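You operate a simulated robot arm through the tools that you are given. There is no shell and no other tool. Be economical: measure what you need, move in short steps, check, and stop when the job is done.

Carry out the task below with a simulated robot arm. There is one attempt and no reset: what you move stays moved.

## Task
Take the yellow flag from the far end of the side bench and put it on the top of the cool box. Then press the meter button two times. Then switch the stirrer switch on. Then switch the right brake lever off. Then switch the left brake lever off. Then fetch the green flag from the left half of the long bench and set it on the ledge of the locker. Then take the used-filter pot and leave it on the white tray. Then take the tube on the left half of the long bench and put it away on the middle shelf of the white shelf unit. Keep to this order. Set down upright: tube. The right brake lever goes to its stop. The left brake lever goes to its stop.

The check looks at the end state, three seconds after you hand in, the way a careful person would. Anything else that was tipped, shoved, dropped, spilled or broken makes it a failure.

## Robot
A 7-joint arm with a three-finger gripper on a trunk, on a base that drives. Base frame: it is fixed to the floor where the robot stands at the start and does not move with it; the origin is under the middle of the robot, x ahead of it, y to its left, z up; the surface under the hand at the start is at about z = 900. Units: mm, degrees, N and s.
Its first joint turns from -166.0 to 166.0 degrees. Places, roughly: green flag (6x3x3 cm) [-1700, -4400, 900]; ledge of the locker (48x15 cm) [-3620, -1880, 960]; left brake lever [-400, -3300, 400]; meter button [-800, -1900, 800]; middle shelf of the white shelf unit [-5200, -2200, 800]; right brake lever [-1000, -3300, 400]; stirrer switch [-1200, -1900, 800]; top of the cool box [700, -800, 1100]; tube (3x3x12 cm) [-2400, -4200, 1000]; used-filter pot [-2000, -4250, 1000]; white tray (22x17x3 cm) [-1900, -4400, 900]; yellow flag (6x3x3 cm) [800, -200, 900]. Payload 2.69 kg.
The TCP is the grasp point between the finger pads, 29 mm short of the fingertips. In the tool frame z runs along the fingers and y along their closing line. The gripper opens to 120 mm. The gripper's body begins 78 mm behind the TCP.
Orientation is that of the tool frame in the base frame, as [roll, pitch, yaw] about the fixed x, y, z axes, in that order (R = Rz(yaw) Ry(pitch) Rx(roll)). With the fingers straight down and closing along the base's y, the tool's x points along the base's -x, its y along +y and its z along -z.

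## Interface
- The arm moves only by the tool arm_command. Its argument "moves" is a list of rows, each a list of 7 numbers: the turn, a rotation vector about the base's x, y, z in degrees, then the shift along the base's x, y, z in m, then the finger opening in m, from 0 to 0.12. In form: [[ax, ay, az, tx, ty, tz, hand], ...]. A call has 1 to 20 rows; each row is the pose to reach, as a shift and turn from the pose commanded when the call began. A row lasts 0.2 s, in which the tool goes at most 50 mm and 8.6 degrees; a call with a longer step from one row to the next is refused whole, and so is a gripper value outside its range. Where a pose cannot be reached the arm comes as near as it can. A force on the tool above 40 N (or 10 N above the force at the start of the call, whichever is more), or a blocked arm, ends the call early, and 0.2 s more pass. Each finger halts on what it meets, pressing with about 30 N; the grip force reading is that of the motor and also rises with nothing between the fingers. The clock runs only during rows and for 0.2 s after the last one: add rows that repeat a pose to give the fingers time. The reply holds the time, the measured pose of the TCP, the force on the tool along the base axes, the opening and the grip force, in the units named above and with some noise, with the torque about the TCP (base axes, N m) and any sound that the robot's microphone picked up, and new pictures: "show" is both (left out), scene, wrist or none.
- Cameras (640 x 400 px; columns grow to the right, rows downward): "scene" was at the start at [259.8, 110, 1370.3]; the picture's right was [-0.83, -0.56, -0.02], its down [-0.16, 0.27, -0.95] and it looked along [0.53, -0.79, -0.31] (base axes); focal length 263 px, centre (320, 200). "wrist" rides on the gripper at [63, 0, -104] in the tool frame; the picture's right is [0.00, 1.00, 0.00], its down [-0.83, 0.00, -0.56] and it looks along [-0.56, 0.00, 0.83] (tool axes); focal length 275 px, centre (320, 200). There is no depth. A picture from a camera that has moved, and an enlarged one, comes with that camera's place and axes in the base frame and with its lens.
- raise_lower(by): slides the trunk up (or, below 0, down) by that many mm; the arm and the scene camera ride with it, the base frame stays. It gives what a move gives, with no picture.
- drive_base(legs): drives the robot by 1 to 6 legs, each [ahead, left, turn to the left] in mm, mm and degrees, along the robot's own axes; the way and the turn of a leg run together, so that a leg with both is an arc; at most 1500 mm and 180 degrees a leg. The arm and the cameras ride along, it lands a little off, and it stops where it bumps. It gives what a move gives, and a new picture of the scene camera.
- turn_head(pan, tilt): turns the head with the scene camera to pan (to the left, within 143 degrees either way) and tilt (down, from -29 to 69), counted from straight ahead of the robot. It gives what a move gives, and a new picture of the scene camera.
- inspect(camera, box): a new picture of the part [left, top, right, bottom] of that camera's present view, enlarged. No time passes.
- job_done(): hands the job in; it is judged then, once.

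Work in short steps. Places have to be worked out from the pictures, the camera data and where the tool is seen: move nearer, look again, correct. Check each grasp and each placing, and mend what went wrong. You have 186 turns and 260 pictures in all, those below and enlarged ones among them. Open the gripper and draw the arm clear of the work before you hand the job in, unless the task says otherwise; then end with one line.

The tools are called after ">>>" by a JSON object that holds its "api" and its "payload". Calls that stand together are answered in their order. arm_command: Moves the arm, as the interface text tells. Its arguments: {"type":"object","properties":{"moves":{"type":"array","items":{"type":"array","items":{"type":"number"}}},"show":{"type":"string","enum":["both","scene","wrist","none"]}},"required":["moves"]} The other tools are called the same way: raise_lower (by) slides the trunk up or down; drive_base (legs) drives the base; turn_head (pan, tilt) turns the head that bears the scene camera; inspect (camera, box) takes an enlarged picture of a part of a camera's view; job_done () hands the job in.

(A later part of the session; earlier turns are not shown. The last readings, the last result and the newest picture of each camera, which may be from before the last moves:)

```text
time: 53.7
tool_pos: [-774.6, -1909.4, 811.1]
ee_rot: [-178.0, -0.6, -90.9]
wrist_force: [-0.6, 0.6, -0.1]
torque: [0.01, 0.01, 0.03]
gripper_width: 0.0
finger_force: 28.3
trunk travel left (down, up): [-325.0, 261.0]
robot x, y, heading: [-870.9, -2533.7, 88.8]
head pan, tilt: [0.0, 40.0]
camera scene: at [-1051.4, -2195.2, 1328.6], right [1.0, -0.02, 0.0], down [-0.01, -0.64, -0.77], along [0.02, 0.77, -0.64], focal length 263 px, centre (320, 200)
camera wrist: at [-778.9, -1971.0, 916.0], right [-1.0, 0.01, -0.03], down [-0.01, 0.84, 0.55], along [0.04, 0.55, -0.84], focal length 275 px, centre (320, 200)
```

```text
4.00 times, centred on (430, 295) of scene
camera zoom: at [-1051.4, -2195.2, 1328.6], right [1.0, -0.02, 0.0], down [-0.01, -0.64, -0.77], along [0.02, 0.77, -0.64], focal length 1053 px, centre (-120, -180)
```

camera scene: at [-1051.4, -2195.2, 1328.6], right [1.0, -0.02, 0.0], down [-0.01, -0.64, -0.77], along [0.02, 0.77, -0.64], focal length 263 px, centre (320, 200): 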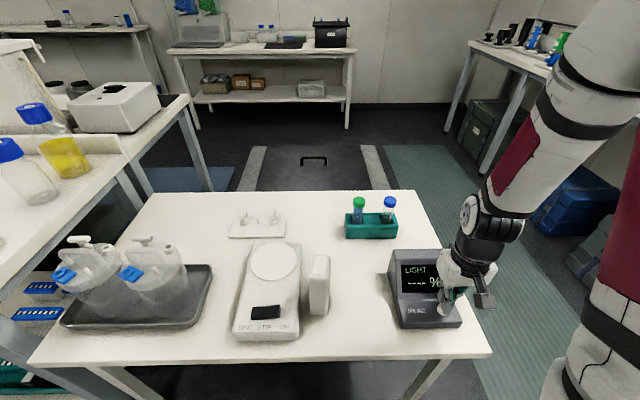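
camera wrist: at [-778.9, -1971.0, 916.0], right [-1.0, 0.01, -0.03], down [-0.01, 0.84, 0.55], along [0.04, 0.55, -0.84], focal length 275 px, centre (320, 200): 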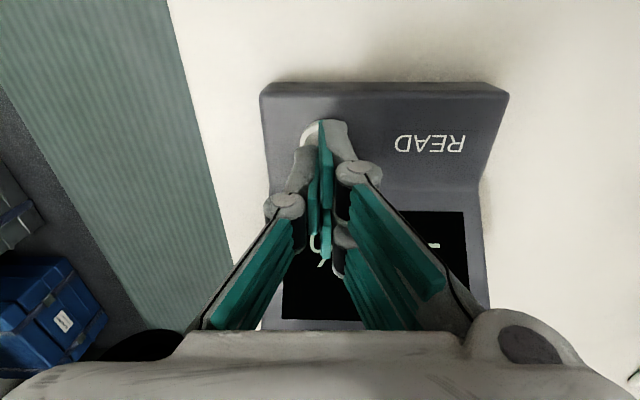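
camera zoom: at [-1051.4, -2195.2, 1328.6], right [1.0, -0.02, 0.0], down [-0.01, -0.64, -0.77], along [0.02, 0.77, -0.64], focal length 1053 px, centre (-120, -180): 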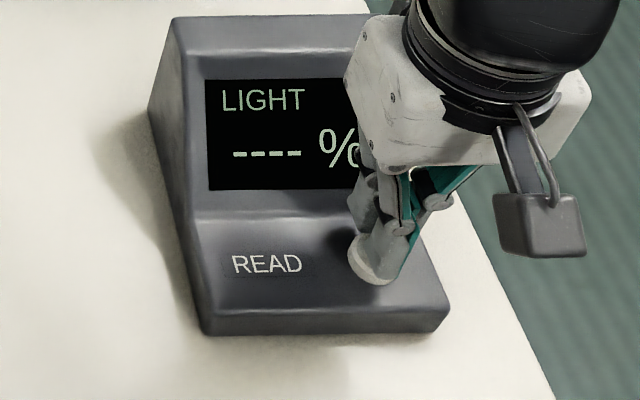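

Very close above the button; nudge +y 4 mm and press gently.

>>> {"api": "arm_command", "payload": {"moves": [[0, 0, 0, -0.002, 0.004, 0, 0], [0, 0, 0, -0.002, 0.004, -0.003, 0], [0, 0, 0, -0.002, 0.004, -0.006, 0], [0, 0, 0, -0.002, 0.004, -0.006, 0]], "show": "none"}}

>>> {"api": "inspect", "payload": {"camera": "scene", "box": [380, 245, 480, 345]}}

```text
time: 54.7
tool_pos: [-776.9, -1905.3, 806.0]
ee_rot: [-178.0, -0.5, -90.9]
wrist_force: [0.1, -0.6, -0.6]
torque: [-0.02, 0.04, -0.01]
gripper_width: 0.0
finger_force: 29.0
trunk travel left (down, up): [-325.0, 261.0]
robot x, y, heading: [-864.9, -2532.5, 88.7]
head pan, tilt: [0.0, 40.0]
```

```text
4.00 times, centred on (430, 295) of scene
camera zoom: at [-1051.4, -2195.2, 1328.6], right [1.0, -0.02, 0.0], down [-0.01, -0.64, -0.77], along [0.02, 0.77, -0.64], focal length 1053 px, centre (-120, -180)
```

zoom: 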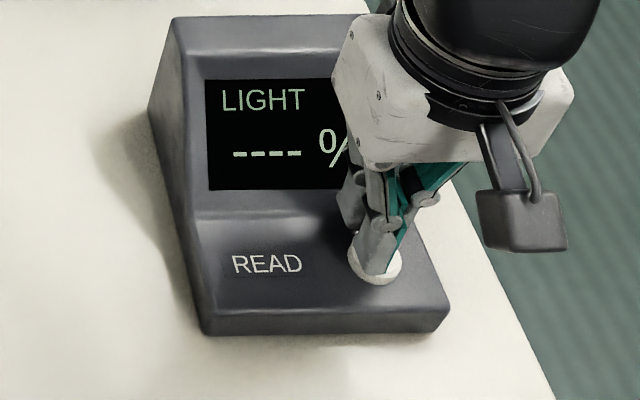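

Centred over the button; press down a bit further, with the force as feedback.

>>> {"api": "arm_command", "payload": {"moves": [[0, 0, 0, 0, 0, -0.003, 0], [0, 0, 0, 0, 0, -0.003, 0]], "show": "none"}}

>>> {"api": "arm_command", "payload": {"moves": [[0, 0, 0, 0, 0, -0.003, 0], [0, 0, 0, 0, 0, -0.003, 0]], "show": "none"}}

```text
time: 55.3
tool_pos: [-776.5, -1903.4, 803.3]
ee_rot: [-177.9, -0.5, -90.8]
wrist_force: [0.9, 0.3, 1.7]
torque: [-0.01, 0.02, 0.0]
gripper_width: 6.2
finger_force: 28.5
trunk travel left (down, up): [-325.0, 261.0]
robot x, y, heading: [-867.9, -2530.3, 88.5]
head pan, tilt: [0.0, 40.0]
```

```text
time: 55.9
tool_pos: [-777.1, -1904.8, 800.3]
ee_rot: [-178.1, -0.4, -90.9]
wrist_force: [-0.9, 3.1, 5.4]
torque: [0.04, 0.01, -0.03]
gripper_width: 6.0
finger_force: 28.5
trunk travel left (down, up): [-325.0, 261.0]
robot x, y, heading: [-869.4, -2525.8, 88.5]
head pan, tilt: [0.0, 40.0]
heard: click
```

A click was heard at 5 N. Check the display, then release.

>>> {"api": "inspect", "payload": {"camera": "scene", "box": [380, 245, 480, 345]}}

>>> {"api": "arm_command", "payload": {"moves": [[0, 0, 0, 0, 0, 0.006, 0], [0, 0, 0, 0, 0, 0.014, 0], [0, 0, 0, 0, 0, 0.014, 0]], "show": "wrist"}}

>>> {"api": "inspect", "payload": {"camera": "scene", "box": [380, 245, 480, 345]}}

```text
4.00 times, centred on (430, 295) of scene
camera zoom: at [-1051.4, -2195.3, 1328.6], right [1.0, -0.02, 0.0], down [-0.01, -0.64, -0.77], along [0.02, 0.77, -0.64], focal length 1053 px, centre (-120, -180)
```

zoom: 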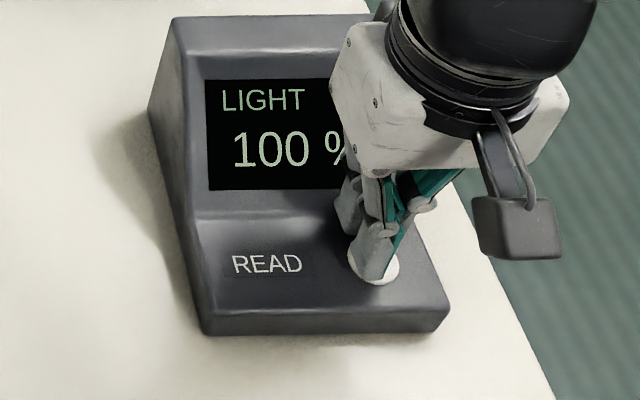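

```text
time: 56.7
tool_pos: [-777.0, -1903.7, 814.6]
ee_rot: [-178.0, -0.5, -90.9]
wrist_force: [0.4, -0.3, -0.2]
torque: [0.0, 0.04, 0.02]
gripper_width: 0.0
finger_force: 28.7
trunk travel left (down, up): [-325.0, 261.0]
robot x, y, heading: [-872.0, -2527.9, 88.7]
head pan, tilt: [0.0, 40.0]
camera wrist: at [-781.1, -1965.3, 918.9], right [-1.0, 0.01, -0.03], down [-0.01, 0.84, 0.55], along [0.04, 0.55, -0.84], focal length 275 px, centre (320, 200)
```

wrist: 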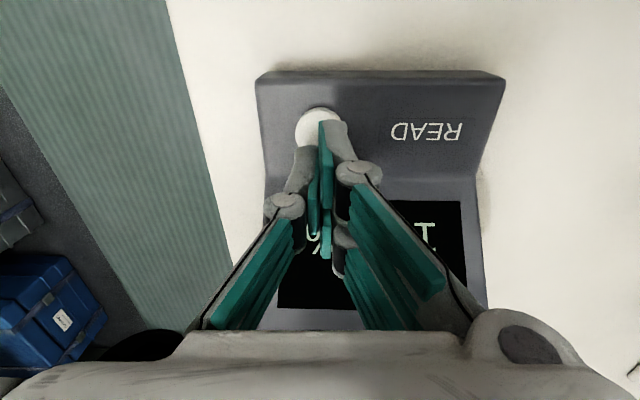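

```text
4.00 times, centred on (430, 295) of scene
camera zoom: at [-1051.4, -2195.2, 1328.6], right [1.0, -0.02, 0.0], down [-0.01, -0.64, -0.77], along [0.02, 0.77, -0.64], focal length 1053 px, centre (-120, -180)
```

zoom: 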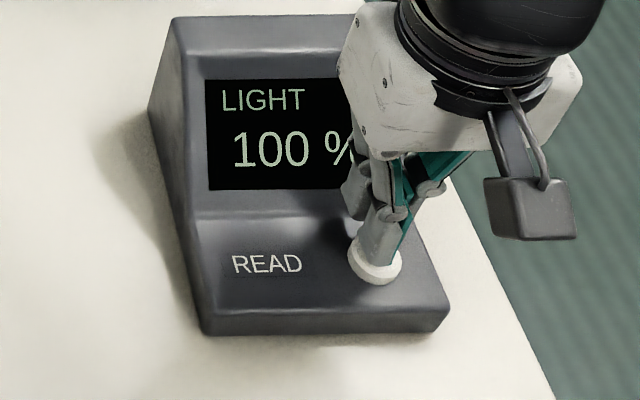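

First press registered (100 %). Press a second time.

>>> {"api": "arm_command", "payload": {"moves": [[0, 0, 0, 0, 0, -0.006, 0], [0, 0, 0, 0, 0, -0.011, 0], [0, 0, 0, 0, 0, -0.0145, 0], [0, 0, 0, 0, 0, -0.0145, 0]], "show": "none"}}

>>> {"api": "inspect", "payload": {"camera": "scene", "box": [380, 245, 480, 345]}}

```text
time: 57.7
tool_pos: [-777.0, -1904.9, 799.8]
ee_rot: [-178.0, -0.5, -90.9]
wrist_force: [-2.4, 0.1, 6.8]
torque: [-0.02, 0.05, -0.02]
gripper_width: 5.9
finger_force: 28.6
trunk travel left (down, up): [-325.0, 261.0]
robot x, y, heading: [-874.9, -2534.1, 88.5]
head pan, tilt: [0.0, 40.0]
heard: click
```

```text
4.00 times, centred on (430, 295) of scene
camera zoom: at [-1051.5, -2195.4, 1328.7], right [1.0, -0.02, 0.0], down [-0.01, -0.64, -0.77], along [0.02, 0.77, -0.64], focal length 1053 px, centre (-120, -180)
```

zoom: 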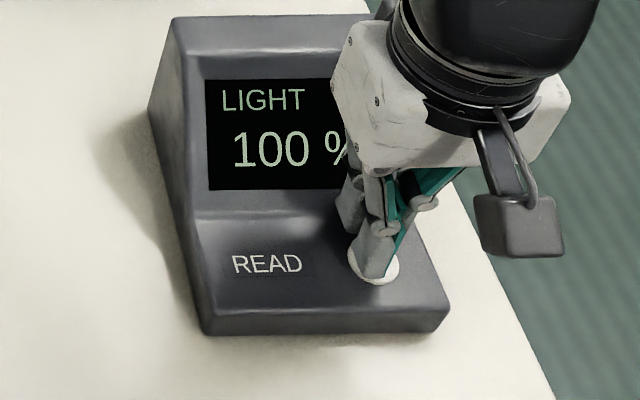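

Second click heard. Release, rise well clear, and move left over the stirrer's ON side (≈ x −1140), passing above the white block.

>>> {"api": "arm_command", "payload": {"moves": [[0, 0, 0, 0, 0, 0.02, 0], [0, 0, 0, 0, 0, 0.065, 0], [0, 0, 0, 0, 0, 0.11, 0], [0, 0, 0, 0, 0, 0.155, 0], [0, 0, 0, 0, 0, 0.2, 0], [0, 0, 0, 0, 0, 0.24, 0], [0, 0, 0, -0.045, 0, 0.24, 0], [0, 0, 0, -0.09, 0, 0.24, 0], [0, 0, 0, -0.135, 0, 0.24, 0], [0, 0, 0, -0.18, 0, 0.24, 0], [0, 0, 0, -0.225, 0, 0.24, 0], [0, 0, 0, -0.27, 0, 0.24, 0], [0, 0, 0, -0.315, -0.003, 0.24, 0], [0, 0, 0, -0.363, -0.006, 0.24, 0], [0, 0, 0, -0.363, -0.006, 0.24, 0]]}}

```text
time: 60.9
tool_pos: [-1139.6, -1909.0, 1040.0]
ee_rot: [-178.0, -0.5, -90.9]
wrist_force: [-0.9, 0.4, 0.0]
torque: [0.01, 0.02, -0.03]
gripper_width: 0.1
finger_force: 28.2
trunk travel left (down, up): [-325.0, 261.0]
robot x, y, heading: [-872.2, -2528.7, 88.6]
head pan, tilt: [0.0, 40.0]
camera scene: at [-1051.4, -2195.2, 1328.6], right [1.0, -0.02, 0.0], down [-0.01, -0.64, -0.77], along [0.02, 0.77, -0.64], focal length 263 px, centre (320, 200)
camera wrist: at [-1144.8, -1969.9, 1145.1], right [-1.0, 0.01, -0.03], down [-0.01, 0.84, 0.55], along [0.04, 0.55, -0.84], focal length 275 px, centre (320, 200)
```

scene: 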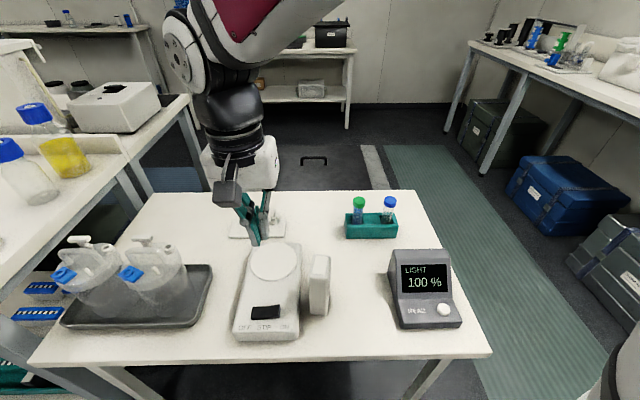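
wrist: 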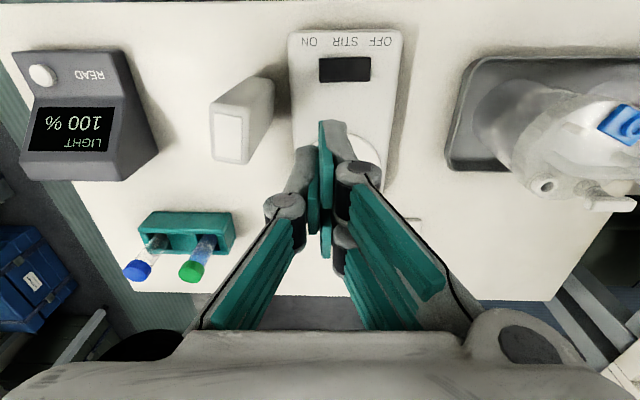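

Triangulation puts the rocker at x −1188…−1131, y≈−1921, z≈800, ON at the right. I move to x≈−1142 and descend to just above.

>>> {"api": "arm_command", "payload": {"moves": [[0, 0, 0, -0.002, -0.012, -0.045, 0], [0, 0, 0, -0.002, -0.012, -0.09, 0], [0, 0, 0, -0.002, -0.012, -0.135, 0], [0, 0, 0, -0.002, -0.012, -0.17, 0], [0, 0, 0, -0.002, -0.012, -0.19, 0], [0, 0, 0, -0.002, -0.012, -0.19, 0]], "show": "wrist"}}

>>> {"api": "inspect", "payload": {"camera": "scene", "box": [220, 250, 320, 350]}}

```text
time: 62.3
tool_pos: [-1140.4, -1921.3, 848.6]
ee_rot: [-178.0, -0.5, -90.9]
wrist_force: [0.1, 0.0, 0.0]
torque: [0.01, -0.01, 0.03]
gripper_width: 0.3
finger_force: 28.6
trunk travel left (down, up): [-325.0, 261.0]
robot x, y, heading: [-869.1, -2533.3, 88.6]
head pan, tilt: [0.0, 40.0]
camera wrist: at [-1144.9, -1983.3, 954.9], right [-1.0, 0.01, -0.03], down [-0.01, 0.84, 0.55], along [0.04, 0.55, -0.84], focal length 275 px, centre (320, 200)
```

wrist: 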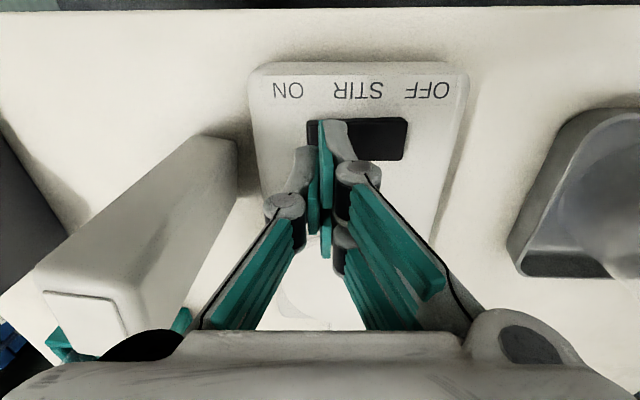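

```text
4.00 times, centred on (270, 300) of scene
camera zoom: at [-1051.4, -2195.2, 1328.6], right [1.0, -0.02, 0.0], down [-0.01, -0.64, -0.77], along [0.02, 0.77, -0.64], focal length 1053 px, centre (520, -200)
```

zoom: 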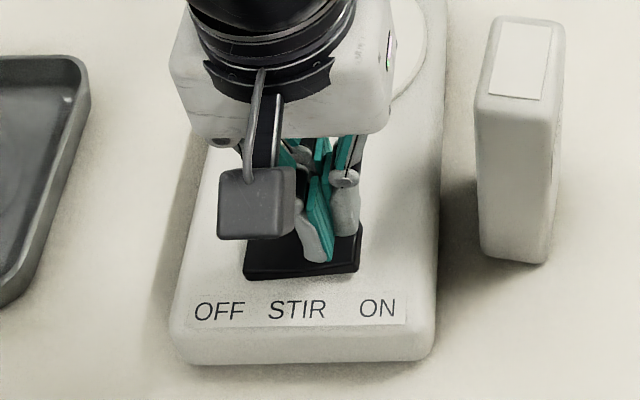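

Fingers are over the ON half. Descend gently until a click.

>>> {"api": "arm_command", "payload": {"moves": [[0, 0, 0, 0.003, 0, -0.006, 0], [0, 0, 0, 0.003, 0, -0.012, 0], [0, 0, 0, 0.003, 0, -0.016, 0], [0, 0, 0, 0.003, 0, -0.016, 0]], "show": "none"}}

>>> {"api": "arm_command", "payload": {"moves": [[0, 0, 0, 0, 0, -0.003, 0], [0, 0, 0, 0, 0, -0.006, 0], [0, 0, 0, 0, 0, -0.006, 0]], "show": "none"}}

```text
time: 63.3
tool_pos: [-1138.3, -1923.4, 833.9]
ee_rot: [-178.0, -0.5, -91.0]
wrist_force: [-0.1, -0.1, 0.0]
torque: [0.0, 0.02, -0.04]
gripper_width: 0.0
finger_force: 29.2
trunk travel left (down, up): [-325.0, 261.0]
robot x, y, heading: [-866.7, -2530.9, 88.6]
head pan, tilt: [0.0, 40.0]
```

```text
time: 64.1
tool_pos: [-1137.8, -1922.2, 829.0]
ee_rot: [-177.8, -0.5, -91.0]
wrist_force: [5.5, 0.5, 2.5]
torque: [-0.02, -0.19, -0.01]
gripper_width: 0.0
finger_force: 29.1
trunk travel left (down, up): [-325.0, 261.0]
robot x, y, heading: [-868.4, -2528.3, 88.6]
head pan, tilt: [0.0, 40.0]
```

Contact began. Press further in small steps.

>>> {"api": "arm_command", "payload": {"moves": [[0, 0, 0, 0, 0, -0.003, 0], [0, 0, 0, 0, 0, -0.003, 0]], "show": "none"}}

>>> {"api": "arm_command", "payload": {"moves": [[0, 0, 0, 0, 0, -0.003, 0], [0, 0, 0, 0, 0, -0.003, 0]], "show": "none"}}

>>> {"api": "inspect", "payload": {"camera": "scene", "box": [220, 250, 320, 350]}}

```text
time: 64.7
tool_pos: [-1138.0, -1922.5, 824.6]
ee_rot: [-177.9, -0.6, -90.9]
wrist_force: [-0.5, 1.6, 0.2]
torque: [0.01, -0.02, -0.01]
gripper_width: 0.2
finger_force: 28.4
trunk travel left (down, up): [-325.0, 261.0]
robot x, y, heading: [-872.0, -2529.9, 88.8]
head pan, tilt: [0.0, 40.0]
heard: click
```

```text
time: 65.3
tool_pos: [-1139.3, -1923.1, 822.4]
ee_rot: [-178.1, -0.3, -90.9]
wrist_force: [2.9, -0.7, 21.4]
torque: [0.11, 0.08, -0.01]
gripper_width: 0.0
finger_force: 28.0
trunk travel left (down, up): [-325.0, 261.0]
robot x, y, heading: [-869.1, -2527.4, 88.5]
head pan, tilt: [0.0, 40.0]
```

```text
4.00 times, centred on (270, 300) of scene
camera zoom: at [-1051.1, -2195.8, 1328.9], right [1.0, -0.02, 0.0], down [-0.01, -0.64, -0.77], along [0.02, 0.77, -0.64], focal length 1053 px, centre (520, -200)
```

zoom: 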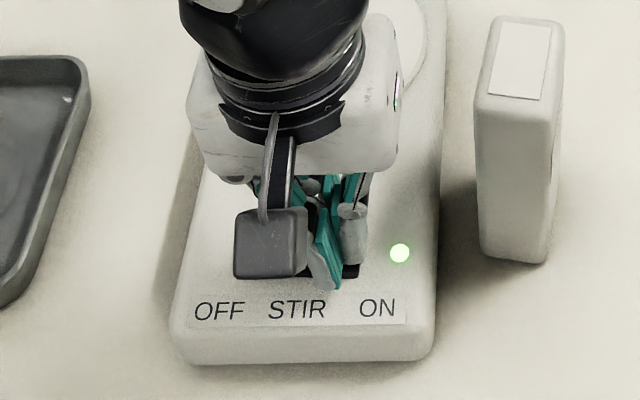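

The stirrer's light is on. Rise and look back at the carts for the brake levers.

>>> {"api": "arm_command", "payload": {"moves": [[0, 0, 0, 0, 0, 0.02, 0], [0, 0, 0, 0, 0, 0.065, 0], [0, 0, 0, 0, 0, 0.11, 0], [0, 0, 0, 0, 0, 0.155, 0], [0, 0, 0, 0, 0, 0.2, 0], [0, 0, 0, 0, 0, 0.245, 0], [0, 0, 0, 0, 0, 0.29, 0], [0, 0, 0, 0, 0, 0.335, 0], [0, 0, 0, 0, 0, 0.38, 0], [0, 0, 0, 0.04, 0, 0.42, 0], [0, 0, 0, 0.08, 0, 0.45, 0], [0, 0, 0, 0.12, 0, 0.46, 0], [0, 0, 0, 0.16, 0, 0.46, 0], [0, 0, 0, 0.2, 0, 0.46, 0], [0, 0, 0, 0.24, 0, 0.46, 0]], "show": "none"}}

>>> {"api": "inspect", "payload": {"camera": "scene", "box": [220, 220, 480, 350]}}

>>> {"api": "turn_head", "payload": {"pan": -143, "tilt": 40}}

>>> {"api": "turn_head", "payload": {"pan": 143, "tilt": 35}}

```text
refused: row 10 steps farther than a row can; nothing moved
```

```text
2.46 times, centred on (350, 285) of scene
camera zoom: at [-1051.1, -2195.8, 1328.9], right [1.0, -0.02, 0.0], down [-0.01, -0.64, -0.77], along [0.02, 0.77, -0.64], focal length 648 px, centre (246, -9)
```

zoom: 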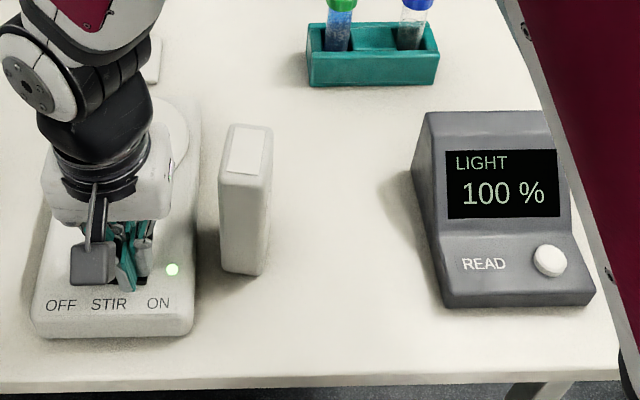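

```text
time: 67.6
tool_pos: [-1138.7, -1924.0, 822.4]
ee_rot: [-178.1, -0.3, -90.9]
wrist_force: [0.4, 4.5, 38.3]
torque: [0.25, 0.22, -0.09]
gripper_width: 0.0
finger_force: 28.6
trunk travel left (down, up): [-325.0, 261.0]
robot x, y, heading: [-872.6, -2528.5, 88.6]
head pan, tilt: [-143.0, 40.0]
camera scene: at [-1003.3, -2350.1, 1328.8], right [-0.81, -0.58, 0.0], down [-0.38, 0.52, -0.77], along [0.45, -0.62, -0.64], focal length 263 px, centre (320, 200)
```

scene: 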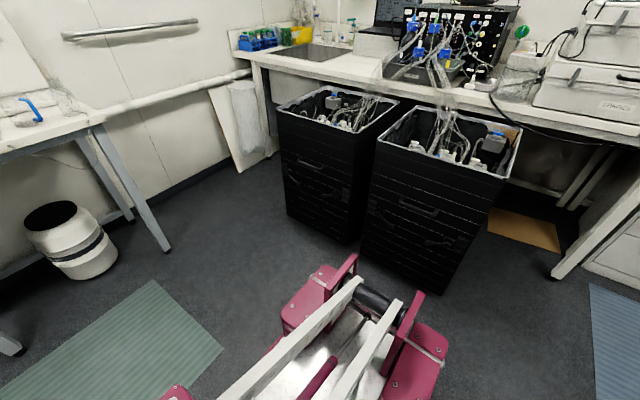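

```text
time: 71.5
tool_pos: [-1138.0, -1923.7, 823.6]
ee_rot: [-178.0, -0.4, -90.9]
wrist_force: [4.6, 3.4, 42.1]
torque: [0.24, 0.17, -0.04]
gripper_width: 0.0
finger_force: 28.6
trunk travel left (down, up): [-325.0, 261.0]
robot x, y, heading: [-870.7, -2531.0, 88.6]
head pan, tilt: [143.0, 35.0]
camera scene: at [-1107.3, -2350.3, 1336.5], right [-0.78, 0.62, 0.0], down [0.36, 0.45, -0.82], along [-0.51, -0.64, -0.57], focal length 263 px, centre (320, 200)
```

scene: 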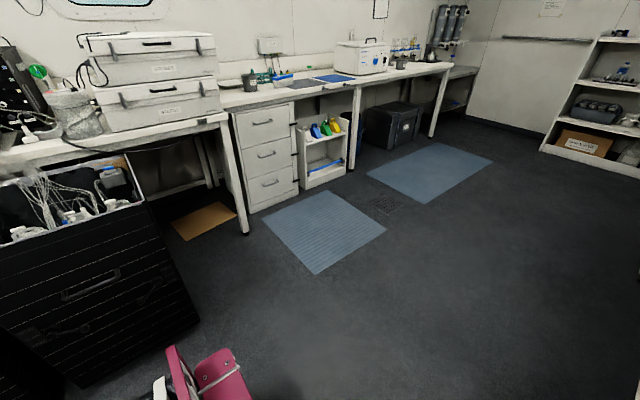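

I must lift off first (steps were too long in one row). Redo with smaller steps.

>>> {"api": "arm_command", "payload": {"moves": [[0, 0, 0, 0, 0, 0.02, 0], [0, 0, 0, 0, 0, 0.065, 0], [0, 0, 0, 0, 0, 0.11, 0], [0, 0, 0, 0, 0, 0.155, 0], [0, 0, 0, 0, 0, 0.2, 0], [0, 0, 0, 0, 0, 0.245, 0], [0, 0, 0, 0, 0, 0.29, 0], [0, 0, 0, 0, 0, 0.335, 0], [0, 0, 0, 0, 0, 0.38, 0], [0, 0, 0, 0.03, 0, 0.41, 0], [0, 0, 0, 0.06, 0, 0.44, 0], [0, 0, 0, 0.1, 0, 0.46, 0], [0, 0, 0, 0.145, 0, 0.46, 0], [0, 0, 0, 0.19, 0, 0.46, 0], [0, 0, 0, 0.23, 0, 0.46, 0]], "show": "none"}}

>>> {"api": "turn_head", "payload": {"pan": -143, "tilt": 30}}

>>> {"api": "inspect", "payload": {"camera": "scene", "box": [250, 120, 530, 320]}}

```text
time: 74.7
tool_pos: [-909.0, -1920.9, 1285.2]
ee_rot: [-178.0, -0.5, -90.7]
wrist_force: [-1.4, 0.3, -0.6]
torque: [-0.01, -0.05, 0.02]
gripper_width: 0.0
finger_force: 28.9
trunk travel left (down, up): [-325.0, 261.0]
robot x, y, heading: [-870.3, -2530.5, 88.6]
head pan, tilt: [143.0, 35.0]
```

```text
time: 78.7
tool_pos: [-908.9, -1920.8, 1284.8]
ee_rot: [-178.0, -0.5, -90.9]
wrist_force: [0.5, -0.2, -0.1]
torque: [-0.02, -0.02, 0.0]
gripper_width: 0.0
finger_force: 28.9
trunk travel left (down, up): [-325.0, 261.0]
robot x, y, heading: [-871.0, -2531.7, 89.1]
head pan, tilt: [-143.0, 30.0]
camera scene: at [-1000.6, -2353.6, 1343.9], right [-0.81, -0.58, 0.0], down [-0.29, 0.41, -0.87], along [0.51, -0.7, -0.5], focal length 263 px, centre (320, 200)
```

scene: 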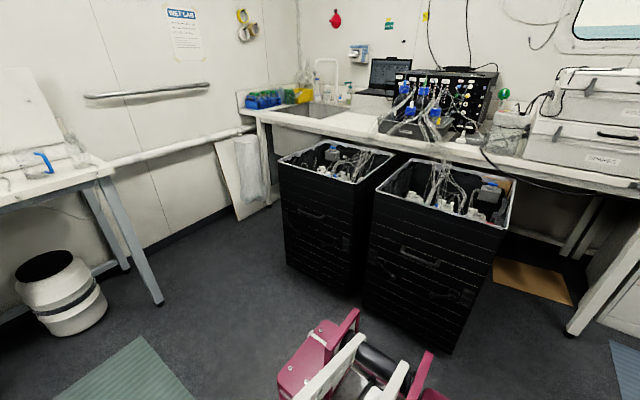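

```text
2.00 times, centred on (390, 220) of scene
camera zoom: at [-1000.6, -2353.6, 1343.9], right [-0.81, -0.58, 0.0], down [-0.29, 0.41, -0.87], along [0.51, -0.7, -0.5], focal length 526 px, centre (180, 160)
```

zoom: 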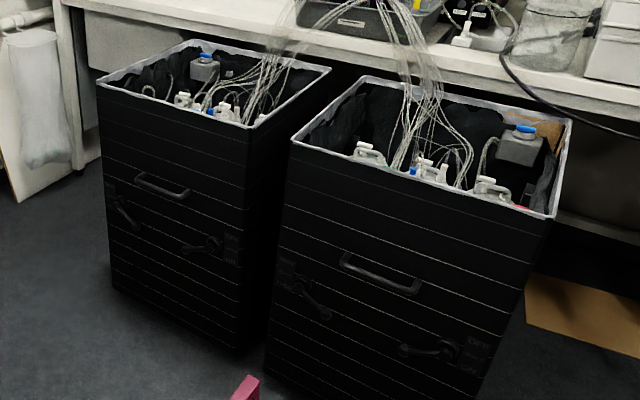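

Each cart front bears two levers; the targets appear to be the ones near x≈−1000 (right cart, with OFF/ON plate) and x≈−405 (left cart). I back off slightly and turn to face them.

>>> {"api": "drive_base", "payload": {"legs": [[-50, 0, 0], [0, 0, -90], [0, 0, -89]]}}

>>> {"api": "turn_head", "payload": {"pan": 0, "tilt": 45}}

```text
time: 87.2
tool_pos: [-822.4, -3187.8, 1285.4]
ee_rot: [-178.0, -0.4, 90.0]
wrist_force: [1.0, 0.2, -0.2]
torque: [-0.01, -0.01, 0.0]
gripper_width: 0.0
finger_force: 28.1
trunk travel left (down, up): [-325.0, 261.0]
robot x, y, heading: [-872.9, -2576.2, -90.2]
head pan, tilt: [-143.0, 30.0]
camera scene: at [-735.7, -2752.0, 1343.9], right [0.8, 0.6, 0.0], down [0.3, -0.4, -0.87], along [-0.52, 0.7, -0.5], focal length 263 px, centre (320, 200)
```

scene: 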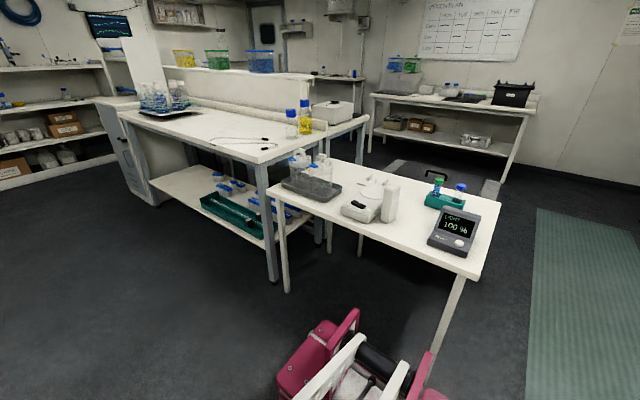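

```text
time: 89.4
tool_pos: [-822.1, -3186.2, 1285.0]
ee_rot: [-178.1, -0.5, 89.9]
wrist_force: [0.5, -0.4, 0.8]
torque: [-0.05, 0.0, 0.01]
gripper_width: 0.1
finger_force: 28.6
trunk travel left (down, up): [-325.0, 261.0]
robot x, y, heading: [-872.2, -2574.0, -90.3]
head pan, tilt: [0.0, 45.0]
camera scene: at [-682.4, -2905.9, 1321.3], right [-1.0, 0.01, 0.0], down [0.01, 0.71, -0.71], along [-0.01, -0.71, -0.71], focal length 263 px, centre (320, 200)
```

scene: 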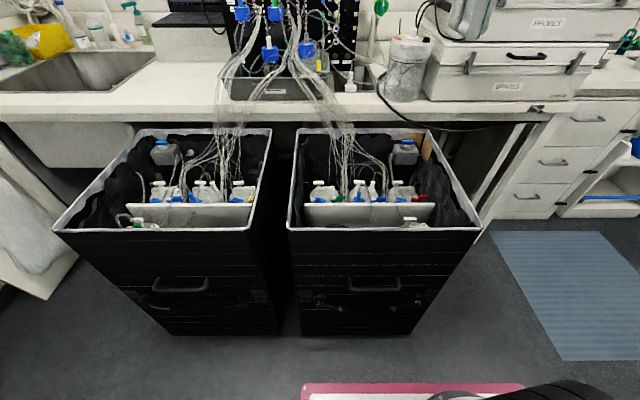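

>>> {"api": "turn_head", "payload": {"pan": 0, "tilt": 60}}

>>> {"api": "inspect", "payload": {"camera": "scene", "box": [280, 160, 480, 285]}}

>>> {"api": "inspect", "payload": {"camera": "scene", "box": [80, 160, 280, 285]}}

```text
time: 90.2
tool_pos: [-821.7, -3187.1, 1284.7]
ee_rot: [-178.0, -0.5, 90.0]
wrist_force: [0.3, -0.4, 0.2]
torque: [0.0, 0.0, 0.01]
gripper_width: 0.0
finger_force: 28.6
trunk travel left (down, up): [-325.0, 261.0]
robot x, y, heading: [-874.1, -2577.1, -90.4]
head pan, tilt: [0.0, 60.0]
camera scene: at [-682.2, -2891.2, 1301.9], right [-1.0, 0.01, 0.0], down [0.01, 0.87, -0.5], along [0.0, -0.5, -0.87], focal length 263 px, centre (320, 200)
```

scene: 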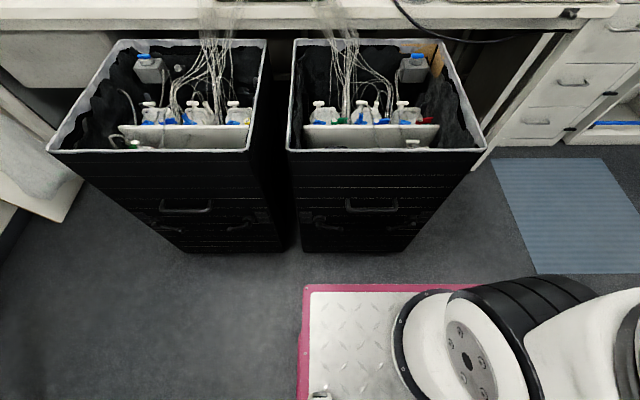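

```text
3.20 times, centred on (380, 222) of scene
camera zoom: at [-682.2, -2891.2, 1301.9], right [-1.0, 0.01, 0.0], down [0.01, 0.87, -0.5], along [0.0, -0.5, -0.87], focal length 842 px, centre (128, 128)
```

zoom: 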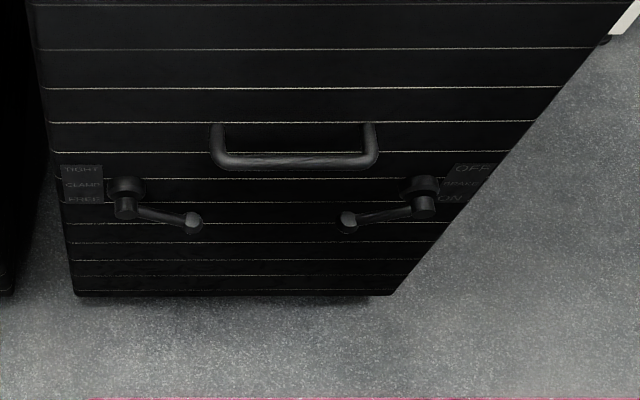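

```text
3.20 times, centred on (180, 222) of scene
camera zoom: at [-682.2, -2891.2, 1301.9], right [-1.0, 0.01, 0.0], down [0.01, 0.87, -0.5], along [0.0, -0.5, -0.87], focal length 842 px, centre (768, 128)
```

zoom: 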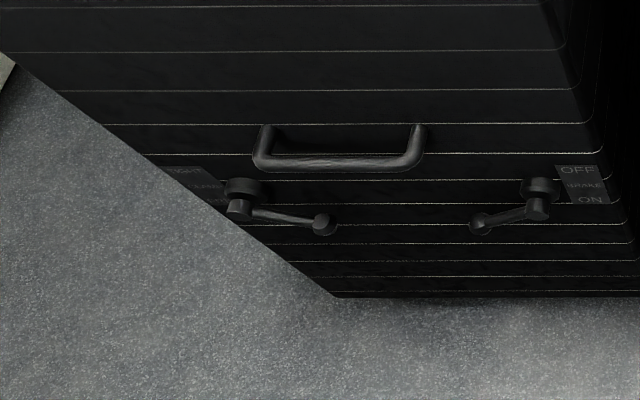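

The brake levers are the right-hand one on each cart (OFF at top, ON at bottom), knob currently pointing down-left: hub ≈(−1006, −3284, 454), knob ≈(−934, −3275, 413). I'll push the knob up from beneath with closed, horizontal fingers. First retract the arm a bit and lower the trunk.

>>> {"api": "arm_command", "payload": {"moves": [[0, 0, 0, -0.01, 0.03, 0, 0], [0, 0, 0, -0.02, 0.06, 0, 0], [0, 0, 0, -0.03, 0.08, 0, 0], [0, 0, 0, -0.03, 0.08, 0, 0]], "show": "none"}}

>>> {"api": "raise_lower", "payload": {"by": -320}}

```text
time: 91.2
tool_pos: [-849.4, -3107.7, 1284.6]
ee_rot: [-177.9, -0.5, 90.0]
wrist_force: [0.2, -0.2, 0.7]
torque: [0.0, -0.01, -0.01]
gripper_width: 0.2
finger_force: 28.2
trunk travel left (down, up): [-325.0, 261.0]
robot x, y, heading: [-873.1, -2578.6, -90.6]
head pan, tilt: [0.0, 60.0]
```

```text
time: 94.4
tool_pos: [-852.3, -3106.8, 965.2]
ee_rot: [-177.9, -0.5, 90.0]
wrist_force: [-0.5, 0.7, 0.2]
torque: [-0.06, 0.0, -0.05]
gripper_width: 0.2
finger_force: 27.9
trunk travel left (down, up): [-5.0, 581.0]
robot x, y, heading: [-871.3, -2576.3, -90.4]
head pan, tilt: [0.0, 60.0]
```

Now swing the tool to horizontal (pointing at the cart) while lowering to z≈650.

>>> {"api": "arm_command", "payload": {"moves": [[-8, 0, 0, -0.007, -0.007, -0.025, 0], [-16, 0, 0, -0.014, -0.014, -0.05, 0], [-24, 0, 0, -0.021, -0.021, -0.075, 0], [-32, 0, 0, -0.028, -0.028, -0.1, 0], [-40, 0, 0, -0.035, -0.035, -0.125, 0], [-48, 0, 0, -0.042, -0.042, -0.15, 0], [-56, 0, 0, -0.05, -0.05, -0.18, 0], [-64, 0, 0, -0.06, -0.056, -0.21, 0], [-72, 0, 0, -0.07, -0.062, -0.24, 0], [-80, 0, 0, -0.08, -0.068, -0.275, 0], [-88, 0, 0, -0.083, -0.073, -0.315, 0], [-90, 0, 0, -0.083, -0.073, -0.315, 0]]}}

```text
time: 97.2
tool_pos: [-1101.5, -3258.0, 741.8]
ee_rot: [-40.7, 53.4, -128.3]
wrist_force: [-0.1, -0.3, 0.9]
torque: [-0.01, -0.02, 0.0]
gripper_width: 0.0
finger_force: 28.4
out of reach, approached as far as the arm can: row 6, 7, 8, 9, 10, 11, 12
trunk travel left (down, up): [-5.0, 581.0]
robot x, y, heading: [-871.2, -2577.5, -90.3]
head pan, tilt: [0.0, 60.0]
stopped in row 12: the arm was blocked; the commanded pose is now the measured one
camera scene: at [-682.6, -2943.1, 982.4], right [-1.0, 0.01, 0.0], down [0.01, 0.87, -0.5], along [0.0, -0.5, -0.87], focal length 263 px, centre (320, 200)
camera wrist: at [-1139.6, -3194.1, 643.7], right [0.92, -0.06, -0.39], down [0.24, 0.88, 0.41], along [0.32, -0.47, 0.82], focal length 275 px, centre (320, 200)
```

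scene: 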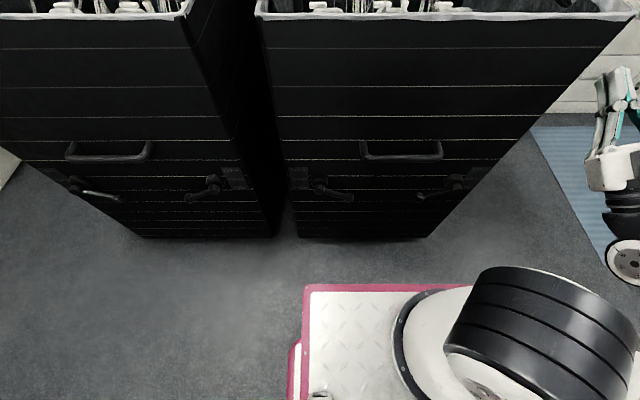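
wrist: 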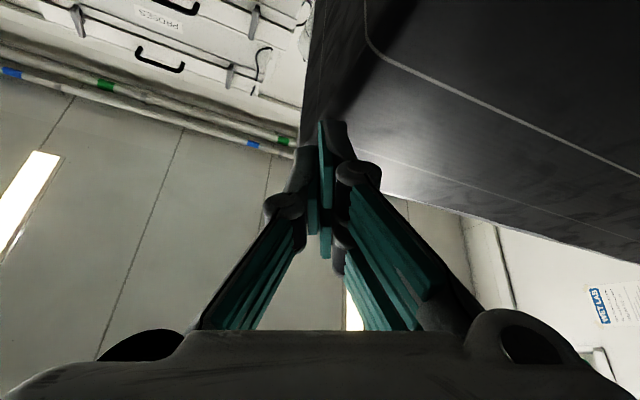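

The near stance was too close; the arm came near a limit and twisted but nothing was hit. I back the robot off ~185 mm (and 90 mm toward −x) to gain room.

>>> {"api": "drive_base", "payload": {"legs": [[-185, -60, 0]]}}

```text
time: 98.8
tool_pos: [-1161.3, -3070.5, 741.7]
ee_rot: [-40.6, 53.5, -128.3]
wrist_force: [-0.5, 0.1, -0.1]
torque: [0.0, -0.04, 0.0]
gripper_width: 0.3
finger_force: 28.7
trunk travel left (down, up): [-5.0, 581.0]
robot x, y, heading: [-932.2, -2391.5, -90.7]
head pan, tilt: [0.0, 60.0]
camera scene: at [-741.5, -2756.3, 982.4], right [-1.0, 0.01, 0.0], down [0.01, 0.87, -0.5], along [0.0, -0.5, -0.87], focal length 263 px, centre (320, 200)
```

scene: 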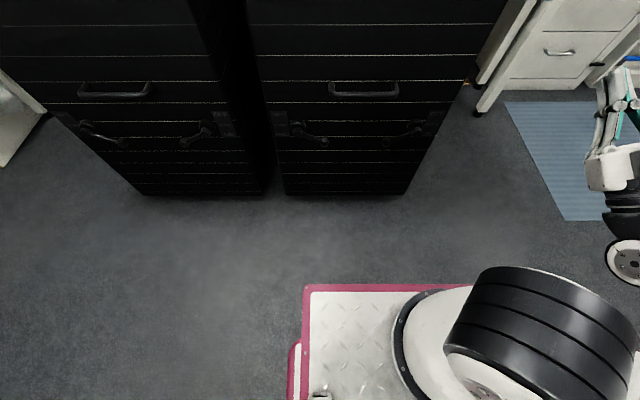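

Now straighten the tool to horizontal toward the cart, moving to about (−960, −3150, 600).

>>> {"api": "arm_command", "payload": {"moves": [[3.5, -2.9, -0.3, 0.025, -0.01, -0.01, 0], [7, -5.9, -0.5, 0.05, -0.02, -0.03, 0], [10.6, -8.9, -0.8, 0.075, -0.03, -0.05, 0], [14.1, -11.8, -1, 0.1, -0.04, -0.07, 0], [17.6, -14.7, -1.3, 0.125, -0.05, -0.09, 0], [21.1, -17.7, -1.6, 0.15, -0.06, -0.11, 0], [24.7, -20.6, -1.8, 0.175, -0.07, -0.13, 0], [28.2, -23.6, -2.1, 0.2, -0.08, -0.14, 0], [28.2, -23.6, -2.1, 0.2, -0.08, -0.14, 0]]}}

```text
time: 100.8
tool_pos: [-979.1, -3224.9, 542.4]
ee_rot: [93.4, 89.6, 3.5]
wrist_force: [0.5, 0.4, -0.5]
torque: [0.01, 0.01, -0.03]
gripper_width: 0.0
finger_force: 28.4
out of reach, approached as far as the arm can: row 1, 2, 3, 4, 5, 6, 7, 8, 9
trunk travel left (down, up): [-5.0, 581.0]
robot x, y, heading: [-928.8, -2390.8, -90.6]
head pan, tilt: [0.0, 60.0]
camera scene: at [-741.4, -2756.2, 982.4], right [-1.0, 0.01, 0.0], down [0.01, 0.87, -0.5], along [0.0, -0.5, -0.87], focal length 263 px, centre (320, 200)
camera wrist: at [-980.1, -3120.8, 479.2], right [1.0, 0.0, 0.0], down [0.0, 0.56, 0.83], along [0.0, -0.83, 0.56], focal length 275 px, centre (320, 200)
```

scene: 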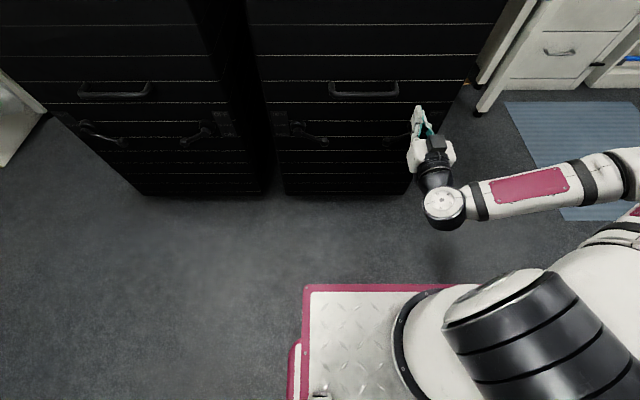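
wrist: 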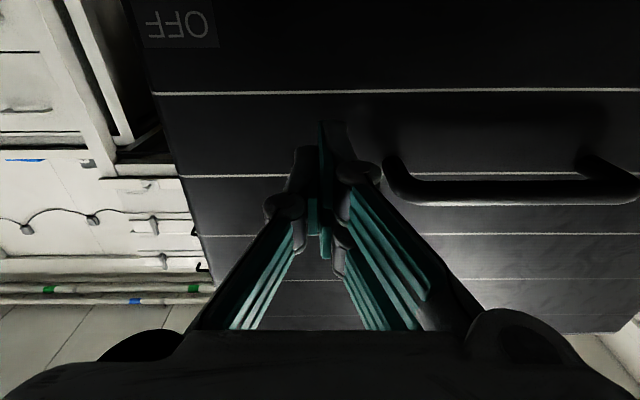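

Tool is level now at (−979, −3225, 542). I retreat a bit in y and lower below the lever's knob.

>>> {"api": "arm_command", "payload": {"moves": [[0, 0, 0, 0, 0.025, 0, 0], [0, 0, 0, 0.01, 0.03, -0.03, 0], [0, 0, 0, 0.02, 0.03, -0.06, 0], [0, 0, 0, 0.03, 0.03, -0.09, 0], [0, 0, 0, 0.035, 0.03, -0.12, 0], [0, 0, 0, 0.035, 0.03, -0.15, 0], [0, 0, 0, 0.035, 0.03, -0.165, 0], [0, 0, 0, 0.035, 0.03, -0.165, 0]]}}

>>> {"api": "inspect", "payload": {"camera": "scene", "box": [320, 70, 480, 190]}}

```text
time: 102.6
tool_pos: [-948.2, -3247.4, 474.8]
ee_rot: [102.8, 89.6, 12.9]
wrist_force: [-0.4, 0.3, 0.5]
torque: [0.02, 0.01, 0.01]
gripper_width: 0.1
finger_force: 29.0
out of reach, approached as far as the arm can: row 1, 2, 3, 4, 5, 6, 7, 8
trunk travel left (down, up): [-5.0, 581.0]
robot x, y, heading: [-933.2, -2389.8, -90.3]
head pan, tilt: [0.0, 60.0]
camera scene: at [-741.4, -2756.3, 982.4], right [-1.0, 0.01, 0.0], down [0.01, 0.87, -0.5], along [0.0, -0.5, -0.87], focal length 263 px, centre (320, 200)
camera wrist: at [-948.0, -3143.5, 410.6], right [1.0, 0.0, 0.0], down [0.0, 0.55, 0.83], along [0.0, -0.83, 0.55], focal length 275 px, centre (320, 200)
```

scene: 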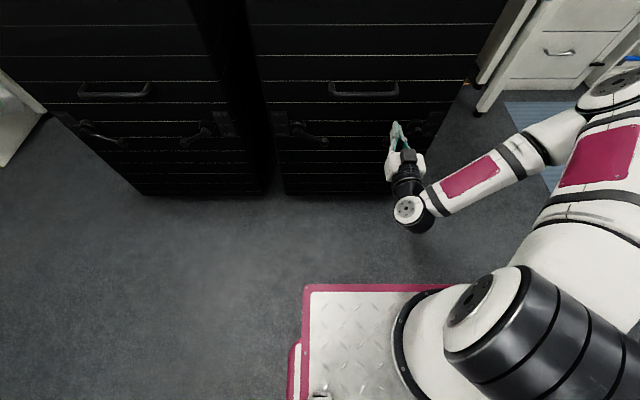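
wrist: 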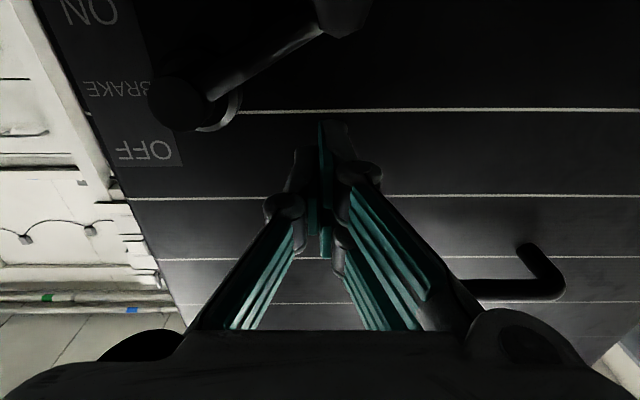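

```text
3.33 times, centred on (400, 130) of scene
camera zoom: at [-741.4, -2756.3, 982.4], right [-1.0, 0.01, 0.0], down [0.01, 0.87, -0.5], along [0.0, -0.5, -0.87], focal length 878 px, centre (53, 433)
```

zoom: 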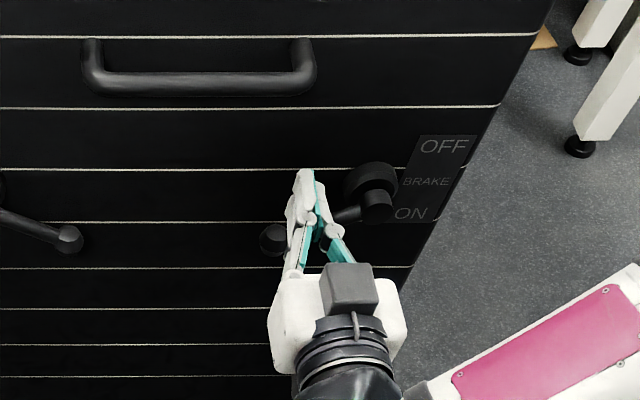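

The level tool can't get lower at this distance. Instead I'll pitch the tool 45° down: the finger can go in front of and under the knob and lift it. First pull back and pitch.

>>> {"api": "arm_command", "payload": {"moves": [[6, 0, 0, 0, 0.01, 0.01, 0], [12, 0, 0, 0, 0.02, 0.02, 0], [18, 0, 0, 0, 0.03, 0.03, 0], [24, 0, 0, 0, 0.04, 0.04, 0], [30, 0, 0, 0, 0.05, 0.05, 0], [36, 0, 0, 0, 0.05, 0.05, 0], [42, 0, 0, 0, 0.05, 0.05, 0], [45, 0, 0, 0, 0.05, 0.05, 0], [45, 0, 0, 0, 0.05, 0.05, 0]]}}

>>> {"api": "inspect", "payload": {"camera": "scene", "box": [320, 70, 480, 190]}}

```text
time: 104.6
tool_pos: [-944.9, -3212.9, 522.4]
ee_rot: [179.5, 44.9, 89.4]
wrist_force: [-0.4, -1.4, 0.3]
torque: [0.01, -0.02, -0.01]
gripper_width: 0.1
finger_force: 28.6
out of reach, approached as far as the arm can: row 3, 4, 5, 6, 7, 8, 9
trunk travel left (down, up): [-5.0, 581.0]
robot x, y, heading: [-927.6, -2390.3, -90.6]
head pan, tilt: [0.0, 60.0]
camera scene: at [-741.5, -2756.3, 982.4], right [-1.0, 0.01, 0.0], down [0.01, 0.87, -0.5], along [0.0, -0.5, -0.87], focal length 263 px, centre (320, 200)
camera wrist: at [-945.4, -3094.2, 552.7], right [1.0, 0.0, 0.0], down [0.0, -0.2, 0.98], along [0.0, -0.98, -0.2], focal length 275 px, centre (320, 200)
```

scene: 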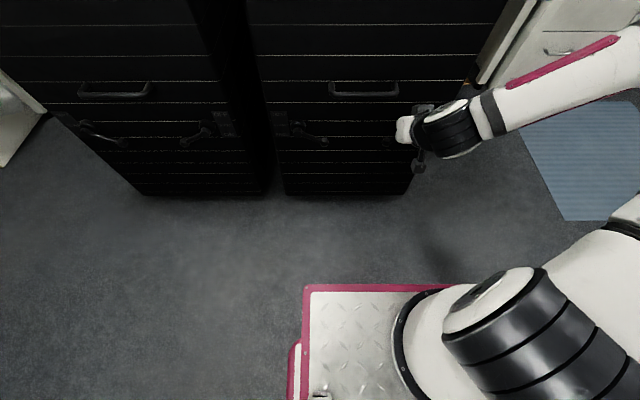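
wrist: 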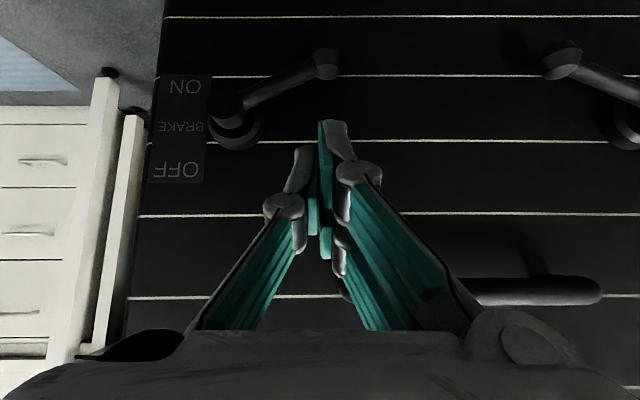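

```text
3.33 times, centred on (400, 130) of scene
camera zoom: at [-741.5, -2756.3, 982.4], right [-1.0, 0.01, 0.0], down [0.01, 0.87, -0.5], along [0.0, -0.5, -0.87], focal length 878 px, centre (53, 433)
```

zoom: 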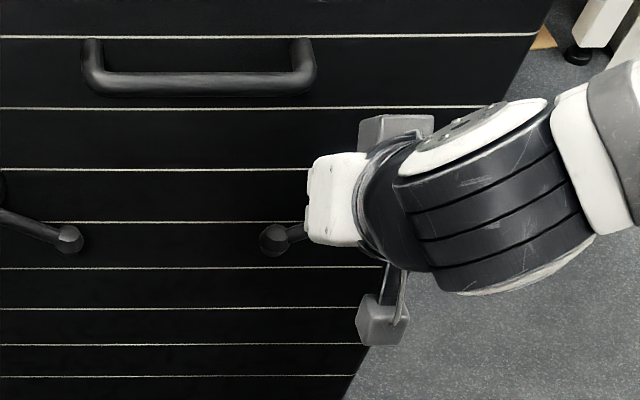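

Clear view: knob at ≈(−941, −3275, 411), hub at (−1010, −3278, 448). I go down in front of the knob at y≈−3195.

>>> {"api": "arm_command", "payload": {"moves": [[0, 0, 0, 0.002, 0.01, -0.03, 0], [0, 0, 0, 0.004, 0.02, -0.06, 0], [0, 0, 0, 0.004, 0.02, -0.09, 0], [0, 0, 0, 0.004, 0.02, -0.12, 0], [0, 0, 0, 0.004, 0.02, -0.137, 0], [0, 0, 0, 0.004, 0.02, -0.137, 0]], "show": "wrist"}}

```text
time: 106.0
tool_pos: [-943.1, -3192.2, 384.9]
ee_rot: [179.6, 45.0, 89.5]
wrist_force: [0.0, 0.4, -0.2]
torque: [-0.03, 0.0, -0.01]
gripper_width: 0.0
finger_force: 28.7
out of reach, approached as far as the arm can: row 1, 2
trunk travel left (down, up): [-5.0, 581.0]
robot x, y, heading: [-929.2, -2394.4, -90.4]
head pan, tilt: [0.0, 60.0]
camera wrist: at [-942.6, -3073.3, 415.4], right [1.0, 0.0, 0.0], down [0.0, -0.2, 0.98], along [0.0, -0.98, -0.2], focal length 275 px, centre (320, 200)
```

wrist: 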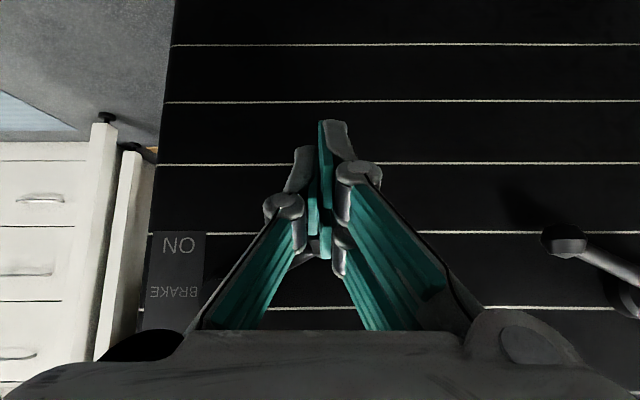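

Advance under the knob toward y≈−3260, watching force.

>>> {"api": "arm_command", "payload": {"moves": [[0, 0, 0, 0.002, -0.025, 0, 0], [0, 0, 0, 0.002, -0.045, 0, 0], [0, 0, 0, 0.002, -0.06, 0, 0], [0, 0, 0, 0.002, -0.066, 0, 0], [0, 0, 0, 0.002, -0.066, 0, 0]]}}

>>> {"api": "inspect", "payload": {"camera": "scene", "box": [320, 70, 480, 190]}}

```text
time: 107.2
tool_pos: [-939.4, -3258.3, 387.5]
ee_rot: [179.5, 44.9, 89.4]
wrist_force: [1.4, 5.4, -2.6]
torque: [-0.02, -0.03, 0.04]
gripper_width: 0.0
finger_force: 28.7
trunk travel left (down, up): [-5.0, 581.0]
robot x, y, heading: [-931.4, -2391.4, -90.5]
head pan, tilt: [0.0, 60.0]
camera scene: at [-741.4, -2756.3, 982.3], right [-1.0, 0.01, 0.0], down [0.01, 0.87, -0.5], along [0.0, -0.5, -0.87], focal length 263 px, centre (320, 200)
camera wrist: at [-939.3, -3137.9, 416.1], right [1.0, 0.0, 0.0], down [0.0, -0.2, 0.98], along [0.0, -0.98, -0.2], focal length 275 px, centre (320, 200)
```

scene: 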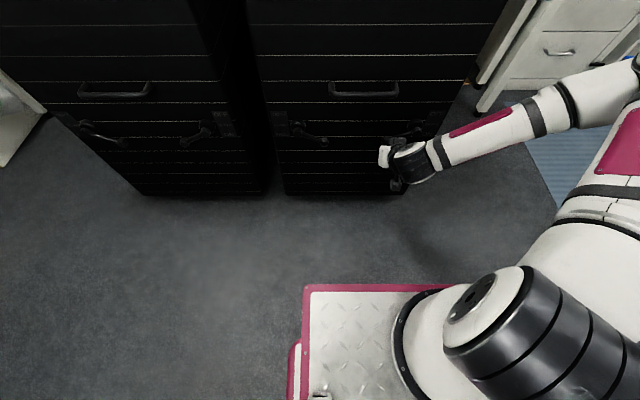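
wrist: 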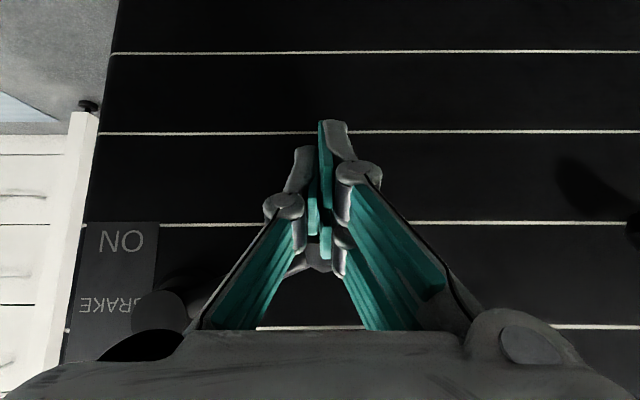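

```text
3.33 times, centred on (400, 130) of scene
camera zoom: at [-741.4, -2756.3, 982.3], right [-1.0, 0.01, 0.0], down [0.01, 0.87, -0.5], along [0.0, -0.5, -0.87], focal length 878 px, centre (53, 433)
```

zoom: 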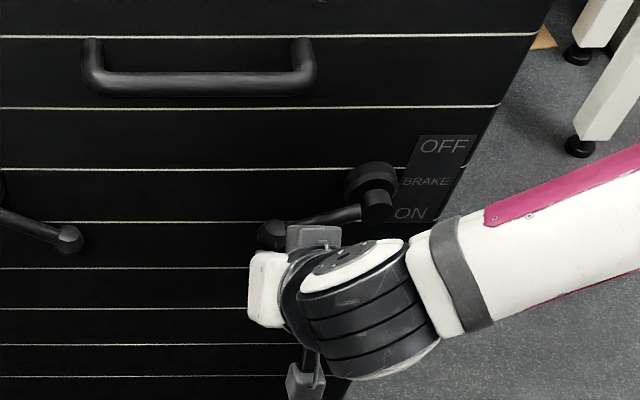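

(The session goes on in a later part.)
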